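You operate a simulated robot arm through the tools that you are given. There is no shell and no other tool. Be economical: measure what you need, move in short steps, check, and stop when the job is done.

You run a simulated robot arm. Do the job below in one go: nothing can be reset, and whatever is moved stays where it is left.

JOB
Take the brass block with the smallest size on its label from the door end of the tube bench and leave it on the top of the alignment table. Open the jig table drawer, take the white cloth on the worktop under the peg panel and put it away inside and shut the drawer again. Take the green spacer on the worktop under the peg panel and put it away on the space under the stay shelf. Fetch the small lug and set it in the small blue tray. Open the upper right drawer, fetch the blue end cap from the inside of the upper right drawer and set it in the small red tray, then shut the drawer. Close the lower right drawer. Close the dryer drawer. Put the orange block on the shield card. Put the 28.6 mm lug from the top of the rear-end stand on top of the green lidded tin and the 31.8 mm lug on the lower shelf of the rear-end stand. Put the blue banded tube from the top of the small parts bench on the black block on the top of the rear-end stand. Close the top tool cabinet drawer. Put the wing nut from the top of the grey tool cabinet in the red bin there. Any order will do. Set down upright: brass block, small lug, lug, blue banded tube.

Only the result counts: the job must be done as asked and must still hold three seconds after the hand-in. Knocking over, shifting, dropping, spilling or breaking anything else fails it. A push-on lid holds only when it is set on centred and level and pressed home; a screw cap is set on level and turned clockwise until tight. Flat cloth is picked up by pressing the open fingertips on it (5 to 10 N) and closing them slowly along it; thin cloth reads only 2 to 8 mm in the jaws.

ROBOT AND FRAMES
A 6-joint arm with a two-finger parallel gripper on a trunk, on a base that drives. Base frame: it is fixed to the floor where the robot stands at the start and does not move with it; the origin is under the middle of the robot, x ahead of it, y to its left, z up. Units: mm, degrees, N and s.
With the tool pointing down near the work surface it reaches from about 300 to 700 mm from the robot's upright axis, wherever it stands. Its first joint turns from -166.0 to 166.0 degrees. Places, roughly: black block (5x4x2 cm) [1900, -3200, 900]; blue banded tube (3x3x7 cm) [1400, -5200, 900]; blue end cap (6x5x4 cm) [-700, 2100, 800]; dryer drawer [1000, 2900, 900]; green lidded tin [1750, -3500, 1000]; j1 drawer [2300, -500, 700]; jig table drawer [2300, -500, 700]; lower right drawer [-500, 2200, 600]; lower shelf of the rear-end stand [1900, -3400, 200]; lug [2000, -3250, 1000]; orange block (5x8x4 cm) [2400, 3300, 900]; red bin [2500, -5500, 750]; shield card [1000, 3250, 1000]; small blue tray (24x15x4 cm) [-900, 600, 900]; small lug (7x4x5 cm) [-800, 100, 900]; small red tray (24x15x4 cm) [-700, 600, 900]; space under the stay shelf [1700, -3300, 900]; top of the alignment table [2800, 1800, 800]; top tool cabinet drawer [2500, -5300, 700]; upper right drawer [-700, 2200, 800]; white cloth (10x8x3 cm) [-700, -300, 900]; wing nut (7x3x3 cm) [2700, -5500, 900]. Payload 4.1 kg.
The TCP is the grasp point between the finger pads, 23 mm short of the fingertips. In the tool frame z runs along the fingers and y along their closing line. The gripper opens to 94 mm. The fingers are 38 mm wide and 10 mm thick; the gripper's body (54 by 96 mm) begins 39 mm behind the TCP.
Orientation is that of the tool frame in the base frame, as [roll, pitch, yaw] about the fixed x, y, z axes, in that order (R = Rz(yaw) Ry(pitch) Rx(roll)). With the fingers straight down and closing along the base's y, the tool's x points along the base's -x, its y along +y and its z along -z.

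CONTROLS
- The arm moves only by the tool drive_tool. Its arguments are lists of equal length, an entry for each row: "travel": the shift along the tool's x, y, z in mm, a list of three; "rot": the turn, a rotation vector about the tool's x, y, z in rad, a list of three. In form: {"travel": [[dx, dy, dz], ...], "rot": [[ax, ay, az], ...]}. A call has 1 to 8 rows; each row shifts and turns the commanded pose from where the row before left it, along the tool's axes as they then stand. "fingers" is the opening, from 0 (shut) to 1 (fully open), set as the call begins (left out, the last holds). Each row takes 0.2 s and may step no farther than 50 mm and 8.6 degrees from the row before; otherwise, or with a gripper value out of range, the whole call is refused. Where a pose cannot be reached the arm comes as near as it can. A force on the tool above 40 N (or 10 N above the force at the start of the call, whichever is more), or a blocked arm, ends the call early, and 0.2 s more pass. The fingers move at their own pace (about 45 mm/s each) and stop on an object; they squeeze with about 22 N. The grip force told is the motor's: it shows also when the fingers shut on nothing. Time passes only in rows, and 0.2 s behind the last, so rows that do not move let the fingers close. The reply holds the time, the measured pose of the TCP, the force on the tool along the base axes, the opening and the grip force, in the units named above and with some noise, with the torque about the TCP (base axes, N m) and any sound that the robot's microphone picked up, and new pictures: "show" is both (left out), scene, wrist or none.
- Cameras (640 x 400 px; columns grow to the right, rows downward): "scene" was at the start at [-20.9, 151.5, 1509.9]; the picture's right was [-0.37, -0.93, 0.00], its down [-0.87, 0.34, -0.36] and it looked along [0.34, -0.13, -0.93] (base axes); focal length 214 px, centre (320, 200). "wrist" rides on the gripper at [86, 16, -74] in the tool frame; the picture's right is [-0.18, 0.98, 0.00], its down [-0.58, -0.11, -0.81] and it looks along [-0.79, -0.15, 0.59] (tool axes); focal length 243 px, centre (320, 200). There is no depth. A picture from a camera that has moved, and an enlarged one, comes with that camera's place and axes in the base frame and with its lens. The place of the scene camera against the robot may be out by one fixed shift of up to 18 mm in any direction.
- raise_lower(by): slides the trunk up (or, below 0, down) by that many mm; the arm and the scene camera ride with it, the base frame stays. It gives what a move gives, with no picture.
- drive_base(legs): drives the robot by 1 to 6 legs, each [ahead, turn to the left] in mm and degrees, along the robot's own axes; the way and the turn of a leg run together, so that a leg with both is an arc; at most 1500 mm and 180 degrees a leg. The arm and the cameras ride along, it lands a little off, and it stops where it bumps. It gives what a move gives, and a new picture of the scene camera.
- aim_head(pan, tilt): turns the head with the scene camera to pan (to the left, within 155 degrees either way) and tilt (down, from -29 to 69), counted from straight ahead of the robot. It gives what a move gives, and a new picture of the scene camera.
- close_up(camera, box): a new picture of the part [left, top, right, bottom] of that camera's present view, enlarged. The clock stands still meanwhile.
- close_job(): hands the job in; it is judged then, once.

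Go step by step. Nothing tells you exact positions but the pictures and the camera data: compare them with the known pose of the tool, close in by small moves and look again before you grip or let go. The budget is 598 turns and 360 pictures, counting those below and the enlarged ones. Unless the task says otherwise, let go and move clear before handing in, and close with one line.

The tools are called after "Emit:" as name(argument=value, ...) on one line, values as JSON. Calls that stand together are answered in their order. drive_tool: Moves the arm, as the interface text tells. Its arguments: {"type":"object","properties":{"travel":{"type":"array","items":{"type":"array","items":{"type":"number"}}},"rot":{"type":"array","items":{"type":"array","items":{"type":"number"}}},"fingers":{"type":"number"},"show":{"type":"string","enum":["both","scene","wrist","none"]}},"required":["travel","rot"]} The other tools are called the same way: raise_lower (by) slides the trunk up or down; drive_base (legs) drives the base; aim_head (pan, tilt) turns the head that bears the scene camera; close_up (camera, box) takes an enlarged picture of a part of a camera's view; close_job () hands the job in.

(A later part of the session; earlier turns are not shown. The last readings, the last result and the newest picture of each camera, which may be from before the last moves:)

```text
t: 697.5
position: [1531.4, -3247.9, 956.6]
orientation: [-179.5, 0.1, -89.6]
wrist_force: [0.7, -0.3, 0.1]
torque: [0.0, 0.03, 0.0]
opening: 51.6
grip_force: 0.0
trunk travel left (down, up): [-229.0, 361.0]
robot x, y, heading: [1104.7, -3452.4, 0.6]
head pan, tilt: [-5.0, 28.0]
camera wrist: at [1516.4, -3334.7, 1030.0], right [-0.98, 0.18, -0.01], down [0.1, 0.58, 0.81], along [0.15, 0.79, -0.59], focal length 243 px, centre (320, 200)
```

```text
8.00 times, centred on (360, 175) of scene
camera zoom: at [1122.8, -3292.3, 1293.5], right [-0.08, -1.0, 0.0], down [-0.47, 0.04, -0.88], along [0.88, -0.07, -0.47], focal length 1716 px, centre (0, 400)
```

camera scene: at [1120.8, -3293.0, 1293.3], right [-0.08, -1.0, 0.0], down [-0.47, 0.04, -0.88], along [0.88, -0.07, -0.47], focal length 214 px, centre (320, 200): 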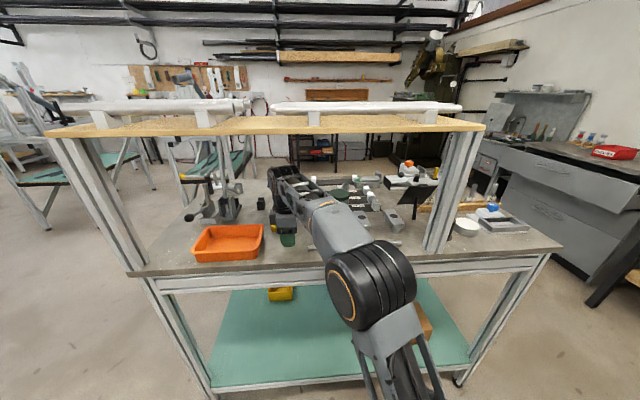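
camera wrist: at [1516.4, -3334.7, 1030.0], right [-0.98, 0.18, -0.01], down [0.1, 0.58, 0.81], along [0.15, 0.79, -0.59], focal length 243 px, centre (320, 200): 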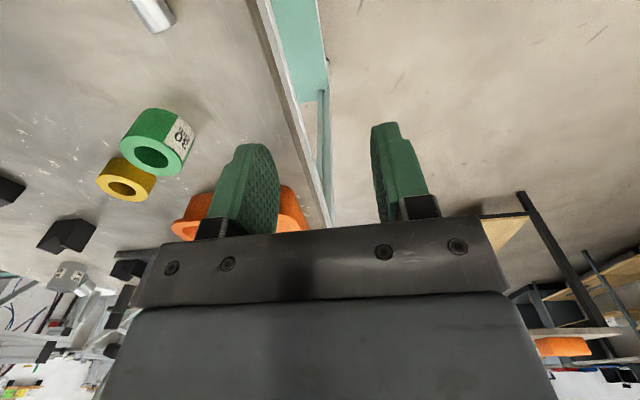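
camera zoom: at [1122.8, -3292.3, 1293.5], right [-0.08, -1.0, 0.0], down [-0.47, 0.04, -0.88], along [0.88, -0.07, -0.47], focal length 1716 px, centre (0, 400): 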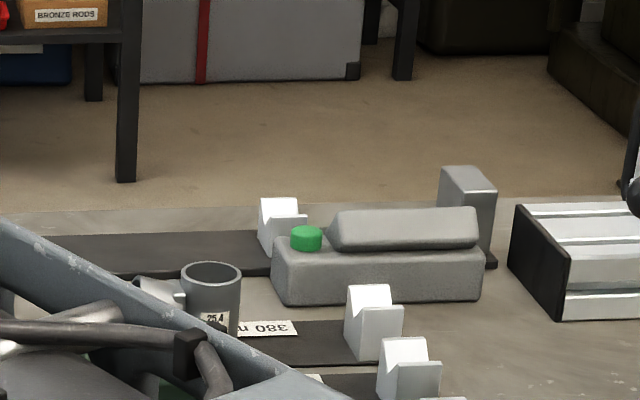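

Left lug is 28.6 mm, right 25.4 mm, so the middle should be 31.8 mm. I drive around to the back of the stand.

Emit:
raise_lower(by=210)

Emit:
drive_base(legs=[[-200, 0], [0, 90], [1100, 0], [0, -90], [1580, 0], [0, -90]])

```text
t: 698.8
position: [1501.4, -3259.6, 1035.4]
orientation: [172.8, -4.3, -88.9]
wrist_force: [-0.2, 0.5, -0.2]
torque: [0.02, 0.02, 0.03]
opening: 51.8
grip_force: 0.0
trunk travel left (down, up): [-353.0, 237.0]
robot x, y, heading: [1100.5, -3456.4, 0.8]
head pan, tilt: [-5.0, 28.0]
stopped: the arm was blocked; the commanded pose is now the measured one
```

```text
refused: 1580 is not a number from -1500 to 1500
```

The arm touched the shelf from below while rising. I lower again, back out and check.

Emit:
raise_lower(by=-60)

Emit:
drive_base(legs=[[-300, 0]])

Emit:
close_up(camera="scene", box=[120, 80, 520, 330])

```text
t: 699.8
position: [1506.1, -3260.1, 965.1]
orientation: [172.3, -4.6, -89.1]
wrist_force: [-0.4, 0.1, -0.2]
torque: [0.02, -0.01, 0.01]
opening: 51.7
grip_force: 0.1
trunk travel left (down, up): [-293.0, 297.0]
robot x, y, heading: [1102.2, -3458.6, 0.4]
head pan, tilt: [-5.0, 28.0]
```

```text
t: 701.9
position: [1205.6, -3262.9, 966.3]
orientation: [172.2, -4.5, -89.0]
wrist_force: [0.2, 0.5, 0.1]
torque: [0.0, 0.04, -0.02]
opening: 51.7
grip_force: 0.1
trunk travel left (down, up): [-293.0, 297.0]
robot x, y, heading: [808.4, -3461.9, 0.4]
head pan, tilt: [-5.0, 28.0]
camera scene: at [820.2, -3295.5, 1357.1], right [-0.08, -1.0, 0.0], down [-0.47, 0.04, -0.88], along [0.88, -0.07, -0.47], focal length 214 px, centre (320, 200)
```

scene: 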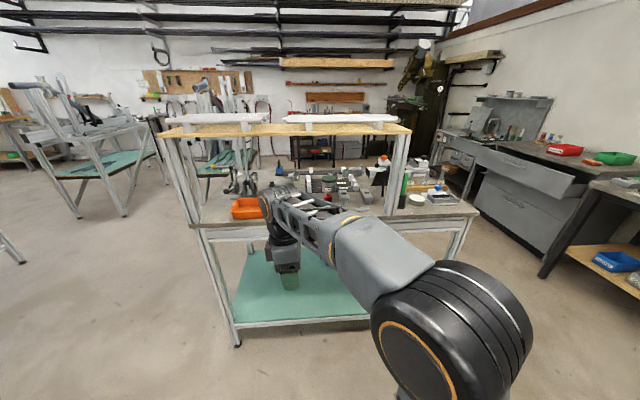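

```text
1.60 times, centred on (320, 205) of scene
camera zoom: at [820.2, -3295.5, 1357.1], right [-0.08, -1.0, 0.0], down [-0.47, 0.04, -0.88], along [0.88, -0.07, -0.47], focal length 343 px, centre (320, 192)
```

zoom: 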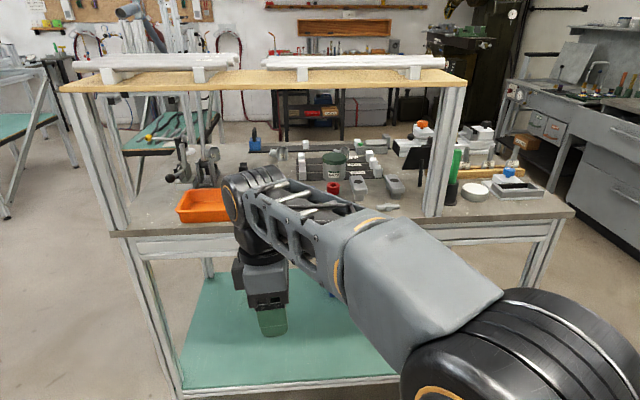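

Shelf and stays look undisturbed. I level the tool, raise it and drive around to the back of the stand.

Emit:
drive_tool(travel=[[0, 0, 0], [0, 0, 0]], rot=[[0.068, -0.039, 0], [0.068, -0.039, 0]], show="none")

Emit:
raise_lower(by=200)

Emit:
drive_base(legs=[[0, 90], [1100, 0], [0, -90], [1500, 0], [190, 0], [0, -90]])

```text
t: 702.5
position: [1204.4, -3261.9, 966.3]
orientation: [-179.8, -0.1, -89.2]
wrist_force: [0.2, 0.2, -0.4]
torque: [0.01, 0.01, 0.01]
opening: 51.7
grip_force: 0.1
trunk travel left (down, up): [-293.0, 297.0]
robot x, y, heading: [804.0, -3463.1, 0.5]
head pan, tilt: [-5.0, 28.0]
```

```text
t: 704.6
position: [1205.3, -3262.0, 1166.0]
orientation: [180.0, -0.1, -89.3]
wrist_force: [-0.9, -1.0, 0.2]
torque: [0.0, 0.02, -0.05]
opening: 51.6
grip_force: 0.1
trunk travel left (down, up): [-493.0, 97.0]
robot x, y, heading: [806.8, -3458.4, 0.7]
head pan, tilt: [-5.0, 28.0]
```

```text
t: 729.9
position: [2685.5, -2696.7, 1165.8]
orientation: [-180.0, -0.1, -178.1]
wrist_force: [0.0, 0.3, 0.1]
torque: [-0.03, 0.03, 0.02]
opening: 51.5
grip_force: 0.1
trunk travel left (down, up): [-493.0, 97.0]
robot x, y, heading: [2479.2, -2298.8, -88.2]
head pan, tilt: [-5.0, 28.0]
camera scene: at [2626.3, -2320.0, 1557.1], right [-1.0, 0.06, 0.0], down [0.03, 0.47, -0.88], along [-0.05, -0.88, -0.47], focal length 214 px, centre (320, 200)
```

scene: 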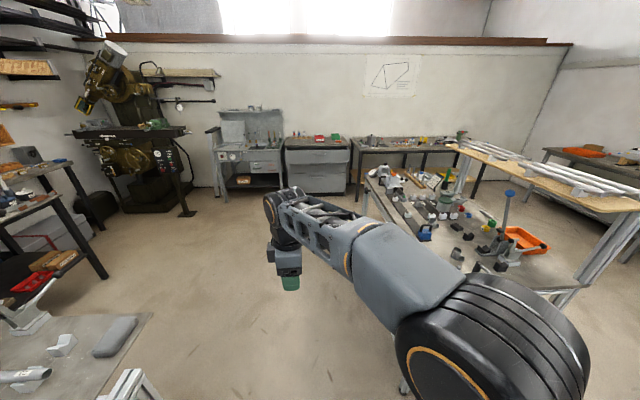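

Emit:
drive_base(legs=[[900, 0], [0, -91.8]])

Emit:
aim_head(pan=0, tilt=40)

```text
t: 738.6
position: [2111.0, -3392.7, 1166.6]
orientation: [179.9, -0.1, 90.4]
wrist_force: [0.4, -1.1, 0.7]
torque: [0.03, 0.06, 0.01]
opening: 51.6
grip_force: 0.1
trunk travel left (down, up): [-493.0, 97.0]
robot x, y, heading: [2514.5, -3196.2, -179.6]
head pan, tilt: [-5.0, 28.0]
camera scene: at [2470.0, -3349.7, 1557.1], right [0.08, 1.0, 0.0], down [0.47, -0.04, -0.88], along [-0.88, 0.07, -0.47], focal length 214 px, centre (320, 200)
```

scene: 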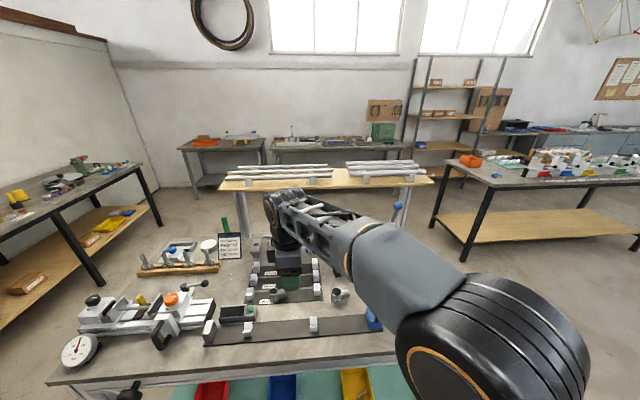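

```text
t: 739.3
position: [2110.4, -3392.2, 1166.4]
orientation: [180.0, -0.1, 90.4]
wrist_force: [0.5, 0.3, 0.1]
torque: [-0.03, 0.0, -0.01]
opening: 51.6
grip_force: 0.0
trunk travel left (down, up): [-493.0, 97.0]
robot x, y, heading: [2510.9, -3198.7, -179.5]
head pan, tilt: [0.0, 40.0]
camera scene: at [2475.9, -3357.7, 1538.7], right [-0.01, 1.0, 0.0], down [0.64, 0.0, -0.77], along [-0.77, 0.0, -0.64], focal length 214 px, centre (320, 200)
```

scene: 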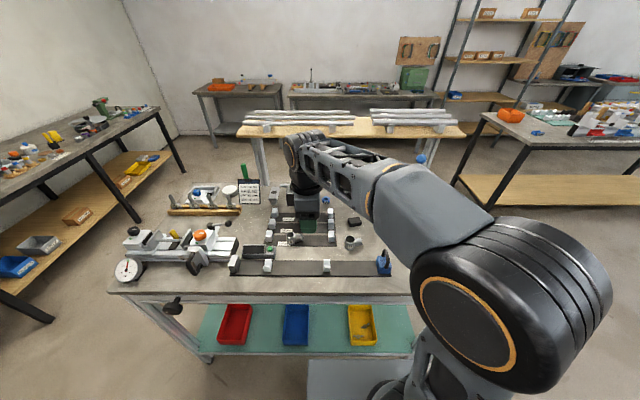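

I move closer and bring the tool over the 28.6 mm lug near (2010,-3010).

Emit:
drive_base(legs=[[75, 0]])

Emit:
drive_tool(travel=[[46, 0, 0], [46, 0, 0], [46, 0, 0], [46, 0, 0], [46, 0, 0], [46, 0, 0], [46, 0, 0], [40, 0, 0]], rot=[[0, 0, 0], [0, 0, 0], [0, 0, 0], [0, 0, 0], [0, 0, 0], [0, 0, 0], [0, 0, 0], [0, 0, 0]], show="both")

```text
t: 740.4
position: [2034.6, -3393.2, 1165.1]
orientation: [-180.0, 0.0, 90.5]
wrist_force: [0.0, 0.2, 0.0]
torque: [0.01, 0.01, -0.02]
opening: 51.7
grip_force: 0.0
trunk travel left (down, up): [-493.0, 97.0]
robot x, y, heading: [2439.0, -3200.7, -179.5]
head pan, tilt: [0.0, 40.0]
camera scene: at [2400.3, -3358.2, 1538.6], right [-0.01, 1.0, 0.0], down [0.64, 0.0, -0.77], along [-0.77, 0.0, -0.64], focal length 214 px, centre (320, 200)
```

scene: 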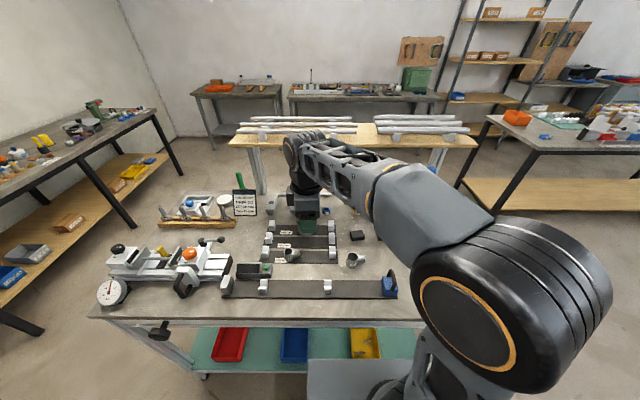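

```text
t: 742.2
position: [2032.4, -3030.4, 1166.0]
orientation: [-180.0, -0.1, 90.5]
wrist_force: [0.3, -0.9, -0.1]
torque: [-0.03, -0.03, -0.01]
opening: 51.5
grip_force: 0.2
trunk travel left (down, up): [-493.0, 97.0]
robot x, y, heading: [2440.8, -3196.8, -179.5]
head pan, tilt: [0.0, 40.0]
camera scene: at [2400.9, -3357.6, 1538.7], right [-0.01, 1.0, 0.0], down [0.64, 0.0, -0.77], along [-0.77, 0.0, -0.64], focal length 214 px, centre (320, 200)
camera wrist: at [2049.0, -2943.8, 1240.7], right [0.98, -0.18, 0.0], down [-0.1, -0.58, 0.81], along [-0.14, -0.79, -0.59], focal length 243 px, centre (320, 200)
```

scene: 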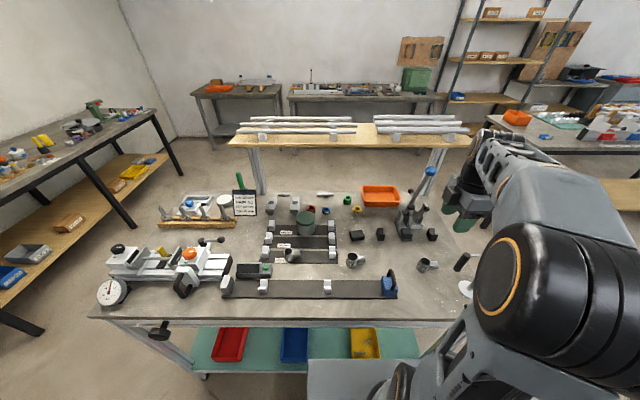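
wrist: 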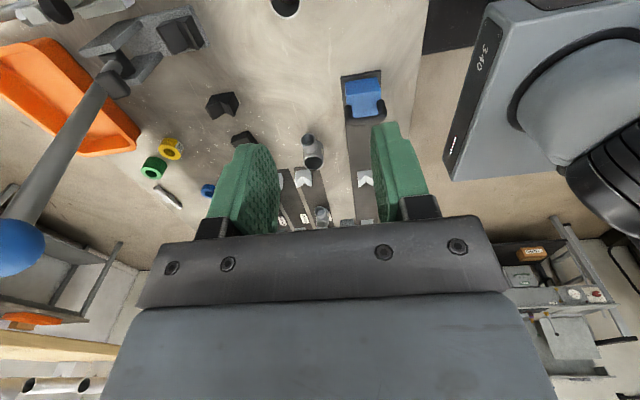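

Emit:
close_up(camera="scene", box=[256, 185, 448, 305])

Emit:
close_up(camera="scene", box=[330, 235, 410, 285])

```text
3.33 times, centred on (352, 245) of scene
camera zoom: at [2400.9, -3357.6, 1538.7], right [-0.01, 1.0, 0.0], down [0.64, 0.0, -0.77], along [-0.77, 0.0, -0.64], focal length 715 px, centre (213, 50)
```

zoom: 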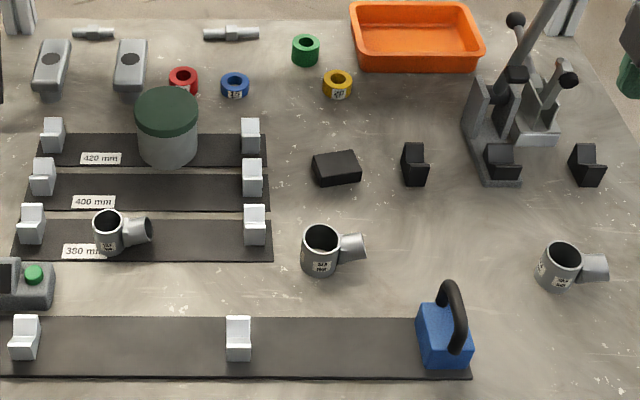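

```text
8.00 times, centred on (370, 260) of scene
camera zoom: at [2400.9, -3357.6, 1538.7], right [-0.01, 1.0, 0.0], down [0.64, 0.0, -0.77], along [-0.77, 0.0, -0.64], focal length 1716 px, centre (-80, -280)
```

zoom: 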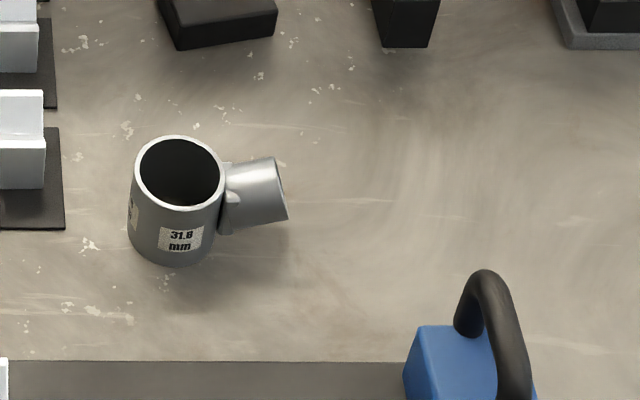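

Emit:
close_up(camera="scene", box=[400, 225, 496, 305])

```text
5.00 times, centred on (448, 265) of scene
camera zoom: at [2400.9, -3357.6, 1538.7], right [-0.01, 1.0, 0.0], down [0.64, 0.0, -0.77], along [-0.77, 0.0, -0.64], focal length 1072 px, centre (-320, -125)
```

zoom: 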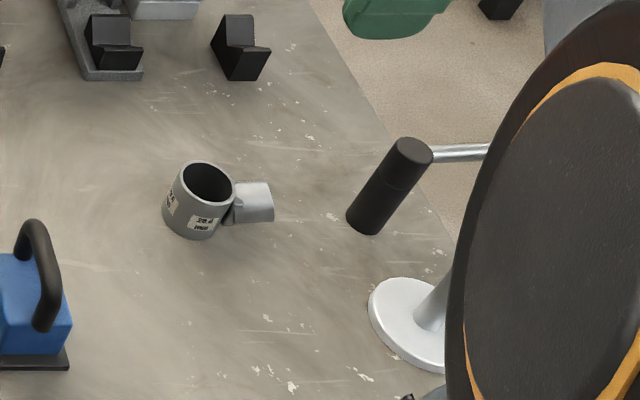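

Emit:
drive_tool(travel=[[20, -38, 20], [0, 0, 48], [0, 0, 48], [0, 0, 30]], rot=[[0, 0, 0], [0, 0, 0], [0, 0, 0], [0, 0, 0]], show="both")

```text
t: 743.2
position: [1994.4, -3010.7, 1020.2]
orientation: [179.9, -0.1, 90.6]
wrist_force: [-0.7, 0.0, 0.6]
torque: [-0.02, 0.03, 0.0]
opening: 51.8
grip_force: 0.1
trunk travel left (down, up): [-493.0, 97.0]
robot x, y, heading: [2438.8, -3195.9, -179.9]
head pan, tilt: [0.0, 40.0]
camera scene: at [2400.6, -3357.8, 1538.7], right [-0.01, 1.0, 0.0], down [0.64, 0.0, -0.77], along [-0.77, 0.0, -0.64], focal length 214 px, centre (320, 200)
camera wrist: at [2010.7, -2924.6, 1094.6], right [0.98, -0.18, 0.0], down [-0.1, -0.58, 0.81], along [-0.14, -0.79, -0.59], focal length 243 px, centre (320, 200)
```

scene: 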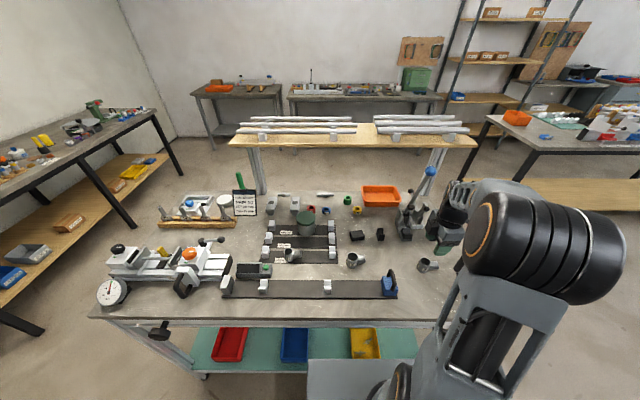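
wrist: 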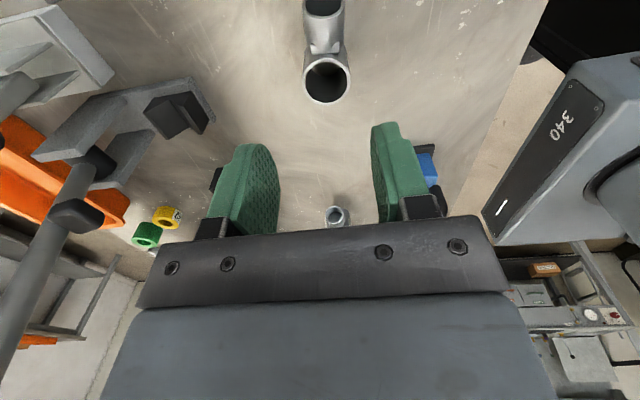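

Emit:
drive_tool(travel=[[-3, 5, 40], [0, 0, 40]], rot=[[0, 0, 0], [0, 0, 0]], show="wrist")

```text
t: 743.8
position: [1998.6, -3013.4, 940.6]
orientation: [180.0, -0.1, 90.4]
wrist_force: [0.7, 0.5, 0.1]
torque: [0.02, -0.01, -0.01]
opening: 51.9
grip_force: 0.1
trunk travel left (down, up): [-493.0, 97.0]
robot x, y, heading: [2438.2, -3197.2, -179.7]
head pan, tilt: [0.0, 40.0]
camera wrist: at [2015.6, -2926.2, 1014.9], right [0.98, -0.18, 0.0], down [-0.1, -0.58, 0.81], along [-0.14, -0.79, -0.59], focal length 243 px, centre (320, 200)
```

wrist: 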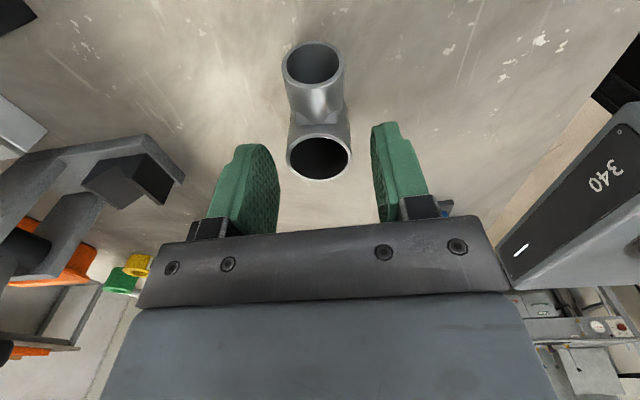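

Emit:
drive_tool(travel=[[-4, 0, 25], [0, 0, 15]], rot=[[0, 0, 0], [0, 0, 0]], show="none")

Emit:
drive_tool(travel=[[0, 0, 0], [0, 0, 0], [0, 0, 0], [0, 0, 0]], rot=[[0, 0, 0], [0, 0, 0], [0, 0, 0], [0, 0, 0]], fingers=0, show="wrist")

```text
t: 744.4
position: [1999.4, -3016.7, 902.9]
orientation: [-179.7, -0.2, 90.6]
wrist_force: [1.0, 0.1, 21.3]
torque: [-0.38, -0.7, -0.03]
opening: 52.0
grip_force: 0.4
trunk travel left (down, up): [-493.0, 97.0]
robot x, y, heading: [2437.8, -3197.2, -179.5]
head pan, tilt: [0.0, 40.0]
```

```text
t: 745.4
position: [2001.2, -3016.0, 903.2]
orientation: [-179.9, -0.2, 90.6]
wrist_force: [5.8, -1.3, 19.8]
torque: [-0.44, -0.6, 0.17]
opening: 37.0
grip_force: 21.5
trunk travel left (down, up): [-493.0, 97.0]
robot x, y, heading: [2438.5, -3199.6, -179.6]
head pan, tilt: [0.0, 40.0]
stopped in row 4: the force on the tool passed its limit (the readings are from after the stop); the commanded pose is now the measured one
camera wrist: at [2017.7, -2930.1, 977.5], right [0.98, -0.18, 0.0], down [-0.1, -0.59, 0.8], along [-0.14, -0.79, -0.59], focal length 243 px, centre (320, 200)
```

wrist: 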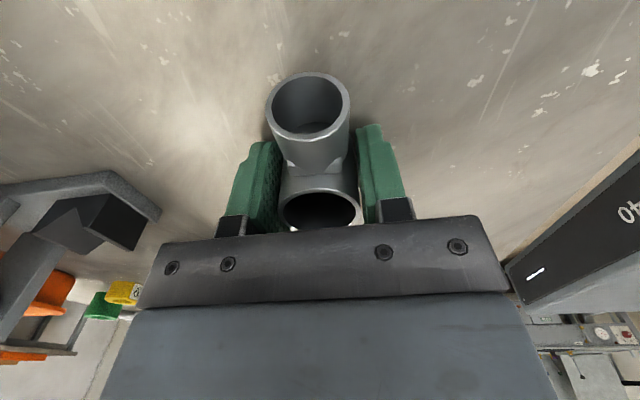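

Gripped (37 mm); table is at z≈879. I lift and carry the 28.6 mm lug toward the tin.

Emit:
drive_tool(travel=[[0, 0, -25], [0, 0, -50], [0, 0, -50], [0, 0, -50], [0, 0, -50], [-40, 0, -25], [-45, 0, 0], [-45, 0, 0]], rot=[[0, 0, 0], [0, 0, 0], [0, 0, 0], [0, 0, 0], [0, 0, 0], [0, 0, 0], [0, 0, 0], [0, 0, 0]], show="none")

Emit:
drive_tool(travel=[[-45, -20, 0], [-45, -20, 0], [-45, -20, 0], [-45, -20, 0], [-45, -20, 0]], rot=[[0, 0, 0], [0, 0, 0], [0, 0, 0], [0, 0, 0], [0, 0, 0]], show="both")

```text
t: 747.2
position: [2000.7, -3148.5, 1149.8]
orientation: [179.9, -0.2, 90.5]
wrist_force: [0.8, 0.4, -0.2]
torque: [0.0, 0.01, 0.0]
opening: 36.6
grip_force: 22.3
trunk travel left (down, up): [-493.0, 97.0]
robot x, y, heading: [2440.1, -3198.5, -179.6]
head pan, tilt: [0.0, 40.0]
```

```text
t: 748.4
position: [1901.0, -3375.3, 1150.2]
orientation: [180.0, -0.2, 90.4]
wrist_force: [0.2, 0.2, -0.2]
torque: [0.01, 0.0, 0.0]
opening: 36.8
grip_force: 22.5
trunk travel left (down, up): [-493.0, 97.0]
robot x, y, heading: [2440.8, -3197.3, -179.8]
head pan, tilt: [0.0, 40.0]
camera scene: at [2400.7, -3358.8, 1538.5], right [-0.01, 1.0, 0.0], down [0.64, 0.0, -0.77], along [-0.77, 0.0, -0.64], focal length 214 px, centre (320, 200)
camera wrist: at [1918.5, -3288.7, 1224.6], right [0.98, -0.18, 0.0], down [-0.1, -0.58, 0.8], along [-0.14, -0.79, -0.59], focal length 243 px, centre (320, 200)
```

scene: 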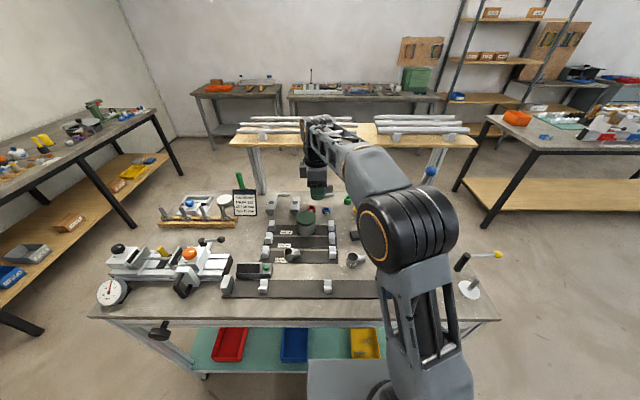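
wrist: 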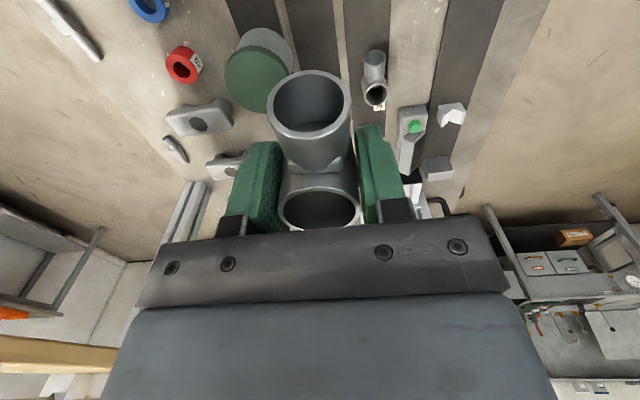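

Emit:
drive_tool(travel=[[-18, -38, 0], [-18, -37, 0], [0, 0, 45], [0, 0, 45], [0, 0, 30]], rot=[[0, 0, 0], [0, 0, 0], [0, 0, 0], [0, 0, 0], [0, 0, 0]], show="both")

Emit:
close_up(camera="scene", box=[260, 130, 380, 250])

```text
t: 749.6
position: [1829.1, -3410.6, 1029.0]
orientation: [-180.0, -0.3, 90.5]
wrist_force: [0.7, 0.1, -1.2]
torque: [-0.03, 0.01, 0.01]
opening: 36.7
grip_force: 21.9
trunk travel left (down, up): [-493.0, 97.0]
robot x, y, heading: [2435.9, -3195.8, -179.8]
head pan, tilt: [0.0, 40.0]
camera scene: at [2400.5, -3358.4, 1538.6], right [-0.01, 1.0, 0.0], down [0.64, 0.0, -0.77], along [-0.77, 0.0, -0.64], focal length 214 px, centre (320, 200)
camera wrist: at [1844.3, -3323.3, 1103.8], right [0.98, -0.18, 0.0], down [-0.1, -0.58, 0.8], along [-0.14, -0.79, -0.59], focal length 243 px, centre (320, 200)
```

scene: 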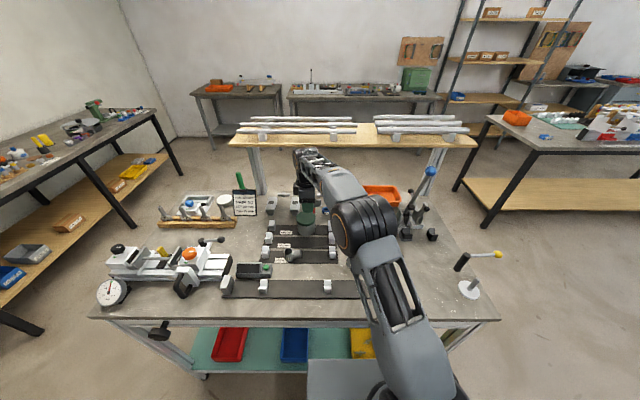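
wrist: 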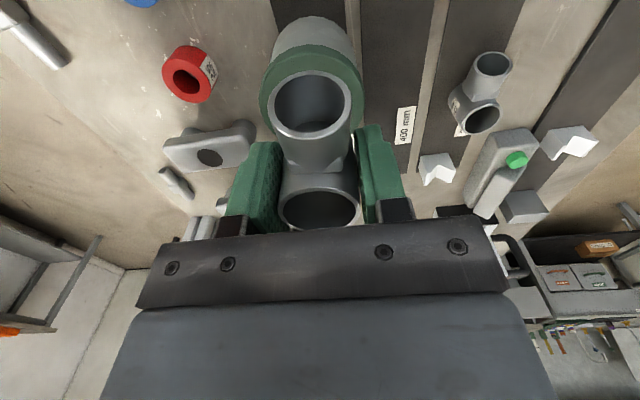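

```text
3.33 times, centred on (320, 190) of scene
camera zoom: at [2400.5, -3358.4, 1538.6], right [-0.01, 1.0, 0.0], down [0.64, 0.0, -0.77], along [-0.77, 0.0, -0.64], focal length 715 px, centre (320, 233)
```

zoom: 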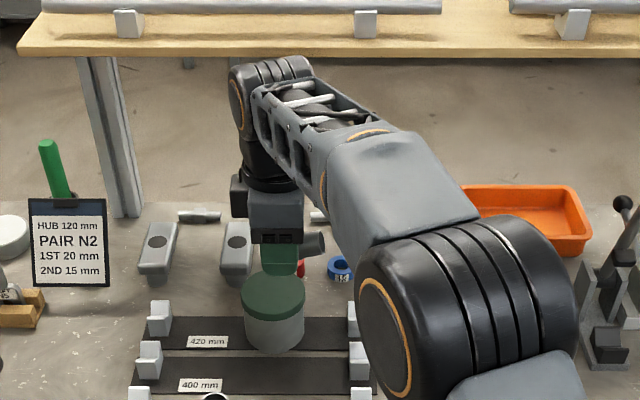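

Emit:
drive_tool(travel=[[3, -4, 25], [0, 0, 10], [0, 0, 5]], rot=[[0, 0, 0], [0, 0, 0], [0, 0, 0]], show="both")

Emit:
close_up(camera="scene", box=[270, 190, 350, 240])

```text
t: 750.4
position: [1824.2, -3406.6, 990.0]
orientation: [-179.9, -0.2, 90.4]
wrist_force: [0.2, -0.5, -0.9]
torque: [-0.02, -0.02, 0.01]
opening: 36.7
grip_force: 21.8
trunk travel left (down, up): [-493.0, 97.0]
robot x, y, heading: [2437.6, -3196.9, -179.5]
head pan, tilt: [0.0, 40.0]
camera scene: at [2401.1, -3358.2, 1538.6], right [-0.01, 1.0, 0.0], down [0.64, 0.0, -0.77], along [-0.77, 0.0, -0.64], focal length 214 px, centre (320, 200)
camera wrist: at [1840.6, -3319.7, 1064.4], right [0.98, -0.18, 0.0], down [-0.1, -0.58, 0.8], along [-0.14, -0.79, -0.59], focal length 243 px, centre (320, 200)
```

scene: 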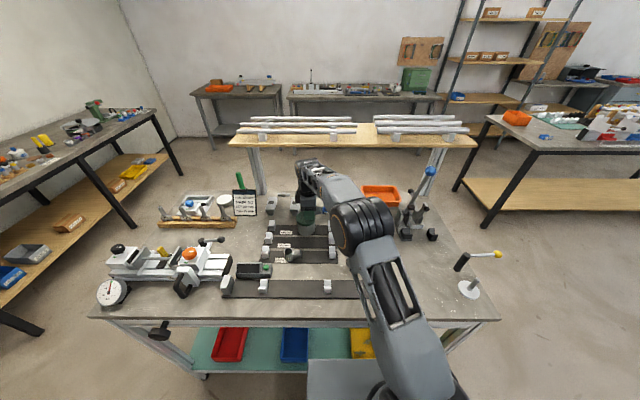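
wrist: 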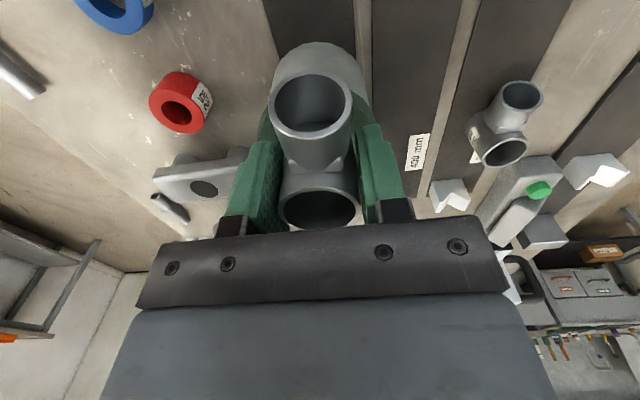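

```text
8.00 times, centred on (310, 215) of scene
camera zoom: at [2401.1, -3358.2, 1538.6], right [-0.01, 1.0, 0.0], down [0.64, 0.0, -0.77], along [-0.77, 0.0, -0.64], focal length 1716 px, centre (400, 80)
```

zoom: 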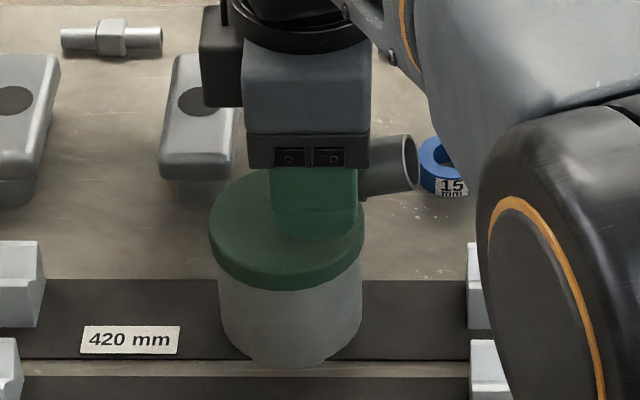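

Emit:
drive_tool(travel=[[-9, 0, 0], [0, 0, 5], [0, 0, 4], [0, 0, 4], [0, 0, 4], [0, 0, 4]], rot=[[0, 0, 0], [0, 0, 0], [0, 0, 0], [0, 0, 0], [0, 0, 0], [0, 0, 0]], show="none")

```text
t: 751.8
position: [1823.2, -3414.9, 973.2]
orientation: [-179.6, 0.0, 90.5]
wrist_force: [0.2, -0.5, 18.9]
torque: [0.09, -0.35, 0.03]
opening: 37.0
grip_force: 21.4
trunk travel left (down, up): [-493.0, 97.0]
robot x, y, heading: [2439.8, -3201.6, -179.7]
head pan, tilt: [0.0, 40.0]
```

Emit:
drive_tool(travel=[[0, 0, -1], [0, 0, 0]], rot=[[0, 0, 0], [0, 0, 0]], show="none")

Emit:
drive_tool(travel=[[0, 0, 0], [0, 0, 0], [0, 0, -15], [0, 0, -30], [0, 0, -45], [0, 0, -45], [0, 0, -45]], rot=[[0, 0, 0], [0, 0, 0], [0, 0, 0], [0, 0, 0], [0, 0, 0], [0, 0, 0], [0, 0, 0]], fingers=0.53, show="wrist")

Emit:
close_up(camera="scene", box=[270, 190, 350, 240])

```text
t: 752.4
position: [1823.8, -3415.4, 972.9]
orientation: [-179.6, -0.2, 90.4]
wrist_force: [-4.6, -1.7, 24.3]
torque: [-0.04, -0.35, -0.05]
opening: 37.1
grip_force: 22.2
trunk travel left (down, up): [-493.0, 97.0]
robot x, y, heading: [2432.8, -3196.7, -179.6]
head pan, tilt: [0.0, 40.0]
```

```text
t: 754.0
position: [1822.9, -3416.2, 1149.6]
orientation: [179.8, -0.2, 90.4]
wrist_force: [-0.5, 0.9, -0.1]
torque: [0.02, -0.01, 0.0]
opening: 50.0
grip_force: 0.0
trunk travel left (down, up): [-493.0, 97.0]
robot x, y, heading: [2437.5, -3196.7, -179.8]
head pan, tilt: [0.0, 40.0]
camera wrist: at [1839.8, -3329.6, 1223.9], right [0.98, -0.18, 0.0], down [-0.11, -0.59, 0.8], along [-0.14, -0.79, -0.6], focal length 243 px, centre (320, 200)
```

wrist: 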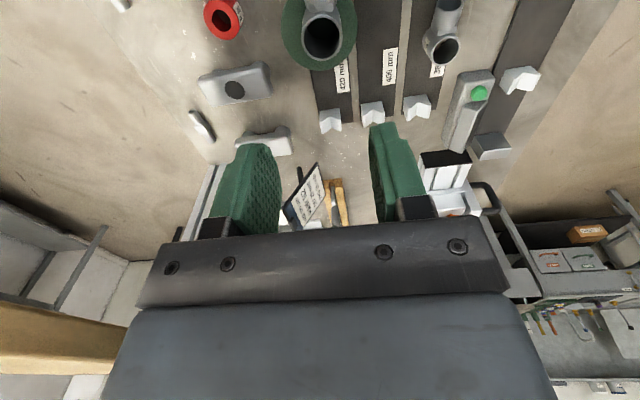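

```text
8.00 times, centred on (310, 215) of scene
camera zoom: at [2400.3, -3358.5, 1538.5], right [-0.01, 1.0, 0.0], down [0.64, 0.0, -0.77], along [-0.77, 0.0, -0.64], focal length 1716 px, centre (400, 80)
```

zoom: 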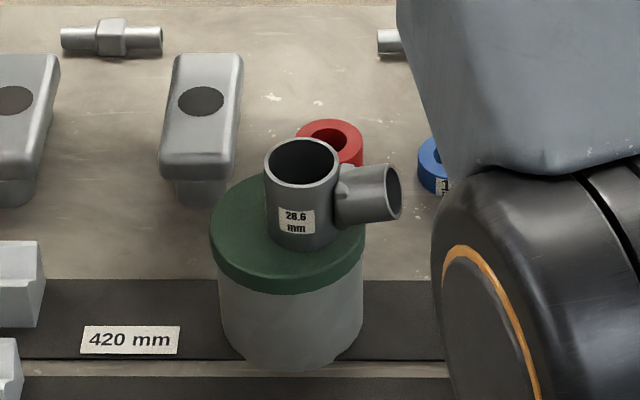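

28.6 mm lug stands on the tin. Now the 31.8 mm lug.

Emit:
drive_tool(travel=[[33, 32, 0], [33, 32, 0], [33, 32, 0], [33, 32, 0], [33, 32, 0], [0, 0, 45], [0, 0, 45], [0, 0, 40]], rot=[[0, 0, 0], [0, 0, 0], [0, 0, 0], [0, 0, 0], [0, 0, 0], [0, 0, 0], [0, 0, 0], [0, 0, 0]], show="wrist")

```text
t: 755.8
position: [1983.0, -3247.8, 1020.1]
orientation: [-180.0, -0.2, 90.5]
wrist_force: [-0.5, -0.2, 0.2]
torque: [0.0, -0.05, -0.01]
opening: 50.2
grip_force: 0.1
trunk travel left (down, up): [-493.0, 97.0]
robot x, y, heading: [2438.1, -3197.3, -179.6]
head pan, tilt: [0.0, 40.0]
camera wrist: at [1999.4, -3161.5, 1094.3], right [0.98, -0.18, 0.0], down [-0.1, -0.58, 0.8], along [-0.14, -0.79, -0.59], focal length 243 px, centre (320, 200)
```

wrist: 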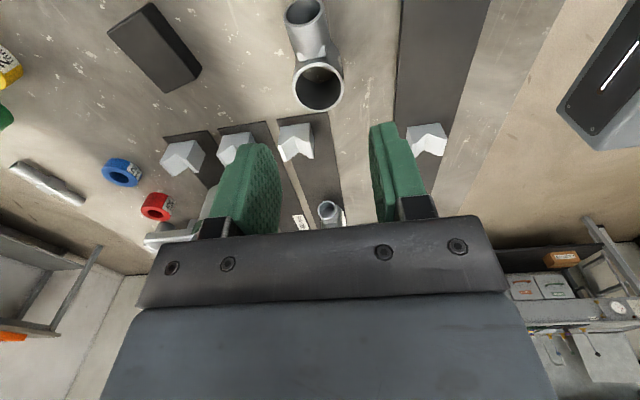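

Emit:
drive_tool(travel=[[-1, 0, 45], [0, 0, 45], [0, 0, 23]], rot=[[0, 0, 0], [0, 0, 0], [0, 0, 0]], show="wrist")

```text
t: 756.6
position: [1982.3, -3249.3, 907.8]
orientation: [180.0, -0.2, 90.5]
wrist_force: [-0.2, -0.1, -0.2]
torque: [0.02, 0.03, -0.02]
opening: 49.9
grip_force: 0.0
trunk travel left (down, up): [-493.0, 97.0]
robot x, y, heading: [2439.8, -3196.7, -179.7]
head pan, tilt: [0.0, 40.0]
camera wrist: at [1999.4, -3162.5, 982.2], right [0.98, -0.18, 0.0], down [-0.1, -0.58, 0.8], along [-0.14, -0.79, -0.59], focal length 243 px, centre (320, 200)
```

wrist: 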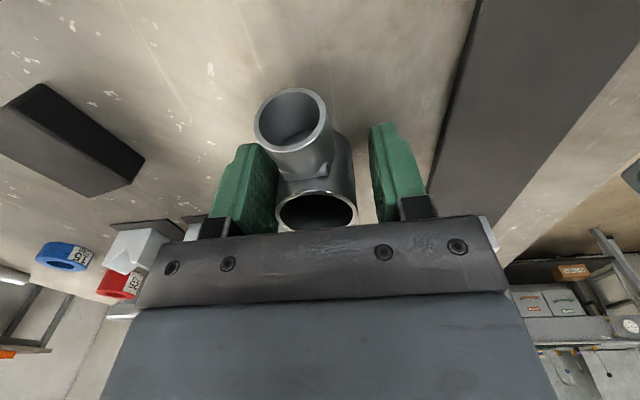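

Emit:
drive_tool(travel=[[-2, 0, 0], [0, 0, 0], [0, 0, 0], [0, 0, 0]], rot=[[0, 0, 0], [0, 0, 0], [0, 0, 0], [0, 0, 0]], fingers=0, show="wrist")

```text
t: 757.6
position: [1982.5, -3252.0, 908.1]
orientation: [180.0, -0.1, 90.5]
wrist_force: [-1.7, 0.2, 0.6]
torque: [0.01, 0.03, 0.0]
opening: 40.4
grip_force: 21.5
trunk travel left (down, up): [-493.0, 97.0]
robot x, y, heading: [2438.3, -3195.5, -179.7]
head pan, tilt: [0.0, 40.0]
camera wrist: at [1999.2, -3164.8, 982.5], right [0.98, -0.18, 0.0], down [-0.1, -0.58, 0.8], along [-0.14, -0.79, -0.59], focal length 243 px, centre (320, 200)
```

wrist: 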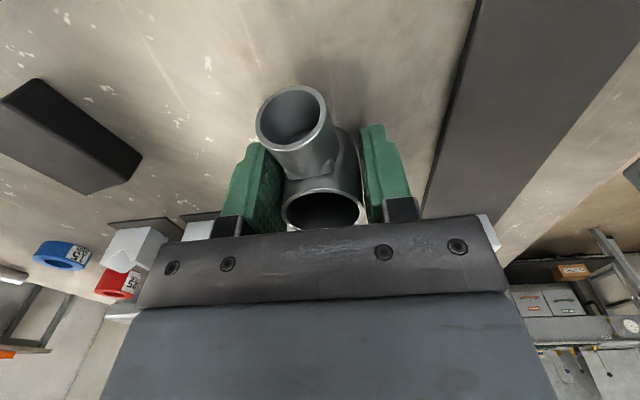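

Gripped. I lift, back away, then lower the trunk to reach the lower shelf.

Emit:
drive_tool(travel=[[0, 0, -25], [0, 0, -45], [0, 0, -45]], rot=[[0, 0, 0], [0, 0, 0], [0, 0, 0]], show="none")

Emit:
drive_base(legs=[[-290, 0]])

Emit:
raise_lower(by=-400)

Emit:
aim_head(pan=5, tilt=45)

```text
t: 758.4
position: [1983.3, -3251.8, 1024.7]
orientation: [179.9, -0.2, 90.5]
wrist_force: [0.2, 0.4, -0.4]
torque: [0.01, 0.01, 0.0]
opening: 40.5
grip_force: 22.2
trunk travel left (down, up): [-493.0, 97.0]
robot x, y, heading: [2439.2, -3199.0, -179.8]
head pan, tilt: [0.0, 40.0]
```

```text
t: 760.4
position: [2270.1, -3250.1, 1024.3]
orientation: [-180.0, -0.2, 90.5]
wrist_force: [-0.3, -0.8, -1.6]
torque: [0.02, 0.01, -0.01]
opening: 40.6
grip_force: 21.6
trunk travel left (down, up): [-493.0, 97.0]
robot x, y, heading: [2724.1, -3192.8, -179.9]
head pan, tilt: [0.0, 40.0]
camera scene: at [2688.9, -3356.5, 1538.6], right [-0.01, 1.0, 0.0], down [0.64, 0.0, -0.77], along [-0.77, 0.0, -0.64], focal length 214 px, centre (320, 200)
```

scene: 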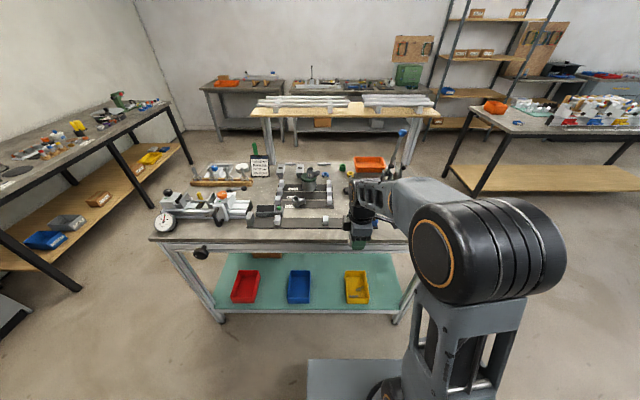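

```text
t: 764.2
position: [2270.6, -3250.1, 623.4]
orientation: [180.0, -0.2, 90.5]
wrist_force: [-0.6, -0.4, -0.8]
torque: [0.0, -0.01, -0.03]
opening: 40.5
grip_force: 22.2
trunk travel left (down, up): [-93.0, 497.0]
robot x, y, heading: [2728.3, -3193.4, -179.7]
head pan, tilt: [0.0, 40.0]
```

```text
t: 764.9
position: [2270.6, -3251.1, 623.6]
orientation: [-180.0, -0.2, 90.5]
wrist_force: [0.5, -0.3, -0.5]
torque: [0.02, -0.01, 0.04]
opening: 40.4
grip_force: 21.6
trunk travel left (down, up): [-93.0, 497.0]
robot x, y, heading: [2723.3, -3194.0, -179.6]
head pan, tilt: [5.0, 45.0]
camera scene: at [2692.7, -3363.5, 1131.4], right [-0.09, 1.0, 0.0], down [0.7, 0.07, -0.71], along [-0.7, -0.07, -0.71], focal length 214 px, centre (320, 200)
```

scene: 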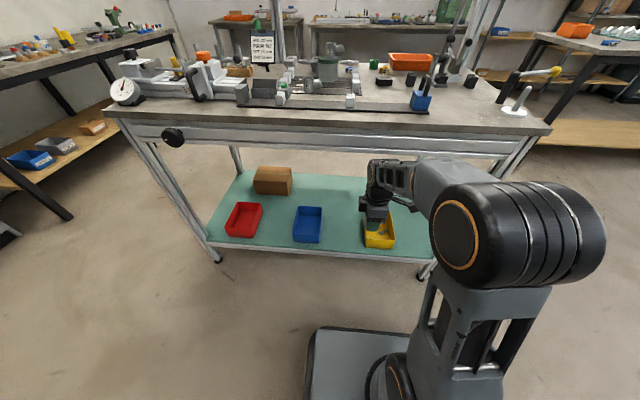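

Emit:
raise_lower(by=-93)

Emit:
drive_tool(travel=[[-35, 0, 30], [-35, 0, 30], [0, 0, 50], [0, 0, 50], [0, 0, 50], [0, 0, 50], [0, 0, 30]], rot=[[0, 0, 0], [0, 0, 0], [0, 0, 0], [0, 0, 0], [0, 0, 0], [0, 0, 0], [0, 0, 0]], show="both")

```text
t: 766.2
position: [2269.9, -3250.5, 531.6]
orientation: [180.0, -0.1, 90.6]
wrist_force: [-0.4, -0.4, -0.8]
torque: [0.0, 0.01, 0.0]
opening: 40.4
grip_force: 21.8
trunk travel left (down, up): [0.0, 590.0]
robot x, y, heading: [2726.5, -3194.3, -179.9]
head pan, tilt: [5.0, 45.0]
```

```text
t: 767.8
position: [2270.7, -3319.3, 241.8]
orientation: [-179.9, -0.1, 90.5]
wrist_force: [0.6, 0.1, -0.3]
torque: [0.0, 0.01, -0.01]
opening: 40.5
grip_force: 22.2
trunk travel left (down, up): [0.0, 590.0]
robot x, y, heading: [2727.4, -3190.6, -179.6]
head pan, tilt: [5.0, 45.0]
camera scene: at [2692.8, -3363.5, 1038.8], right [-0.09, 1.0, 0.0], down [0.7, 0.07, -0.71], along [-0.7, -0.07, -0.71], focal length 214 px, centre (320, 200)
camera wrist: at [2287.6, -3233.3, 316.6], right [0.98, -0.18, 0.0], down [-0.1, -0.58, 0.8], along [-0.14, -0.79, -0.59], focal length 243 px, centre (320, 200)
```

scene: 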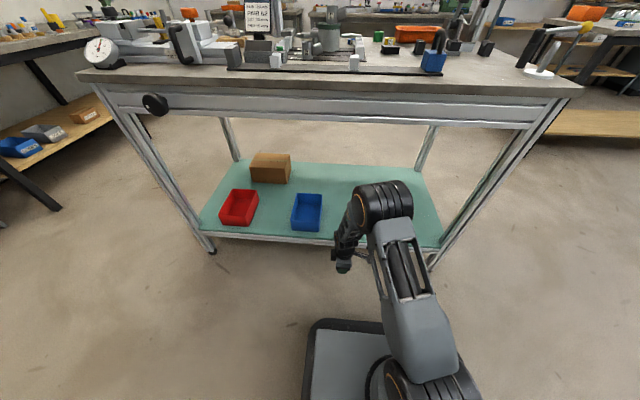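
wrist: 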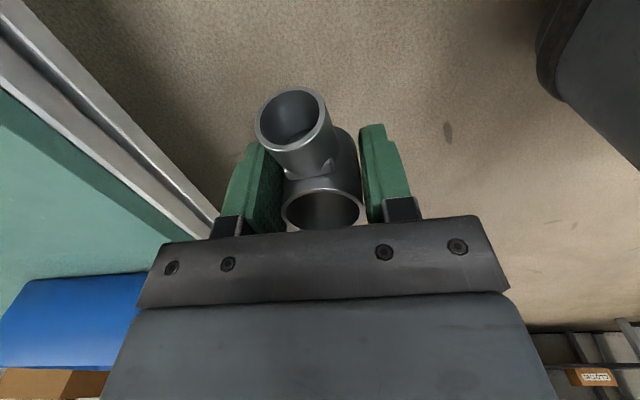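

Emit:
drive_base(legs=[[200, 0]])

Emit:
drive_tool(travel=[[0, 0, 0]], rot=[[0, 0, 0]], show="wrist")

```text
t: 769.0
position: [2177.7, -3321.5, 243.4]
orientation: [179.1, -0.5, 90.9]
wrist_force: [7.0, 2.0, 14.2]
torque: [-0.24, 0.35, -0.07]
opening: 40.2
grip_force: 22.8
trunk travel left (down, up): [0.0, 590.0]
robot x, y, heading: [2630.6, -3193.5, -179.9]
head pan, tilt: [5.0, 45.0]
stopped in leg 1: the force on the tool passed its limit (the readings are from after the stop); the commanded pose is now the measured one
camera scene: at [2595.1, -3363.9, 1038.6], right [-0.09, 1.0, 0.0], down [0.7, 0.07, -0.71], along [-0.7, -0.07, -0.71], focal length 214 px, centre (320, 200)
```

scene: 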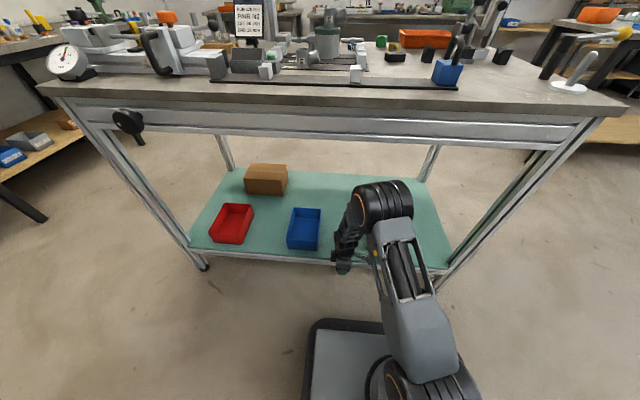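

```text
t: 769.4
position: [2179.4, -3320.4, 243.0]
orientation: [178.9, -0.4, 90.8]
wrist_force: [8.4, 2.2, 16.1]
torque: [-0.2, 0.43, -0.14]
opening: 40.6
grip_force: 22.1
trunk travel left (down, up): [0.0, 590.0]
robot x, y, heading: [2624.1, -3197.8, -179.5]
head pan, tilt: [5.0, 45.0]
camera wrist: at [2193.3, -3234.3, 318.6], right [0.99, -0.17, 0.02], down [-0.12, -0.59, 0.8], along [-0.13, -0.79, -0.6], focal length 243 px, centre (320, 200)
```

wrist: 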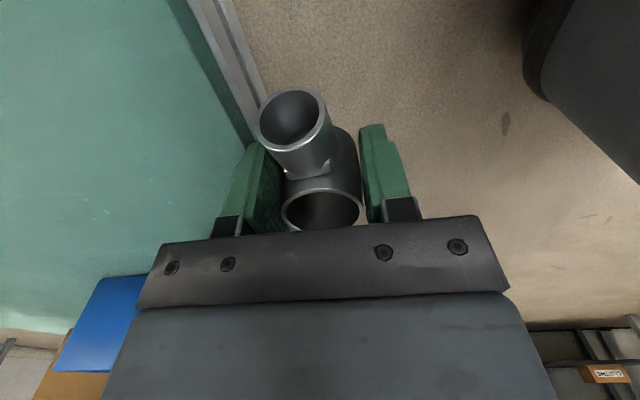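

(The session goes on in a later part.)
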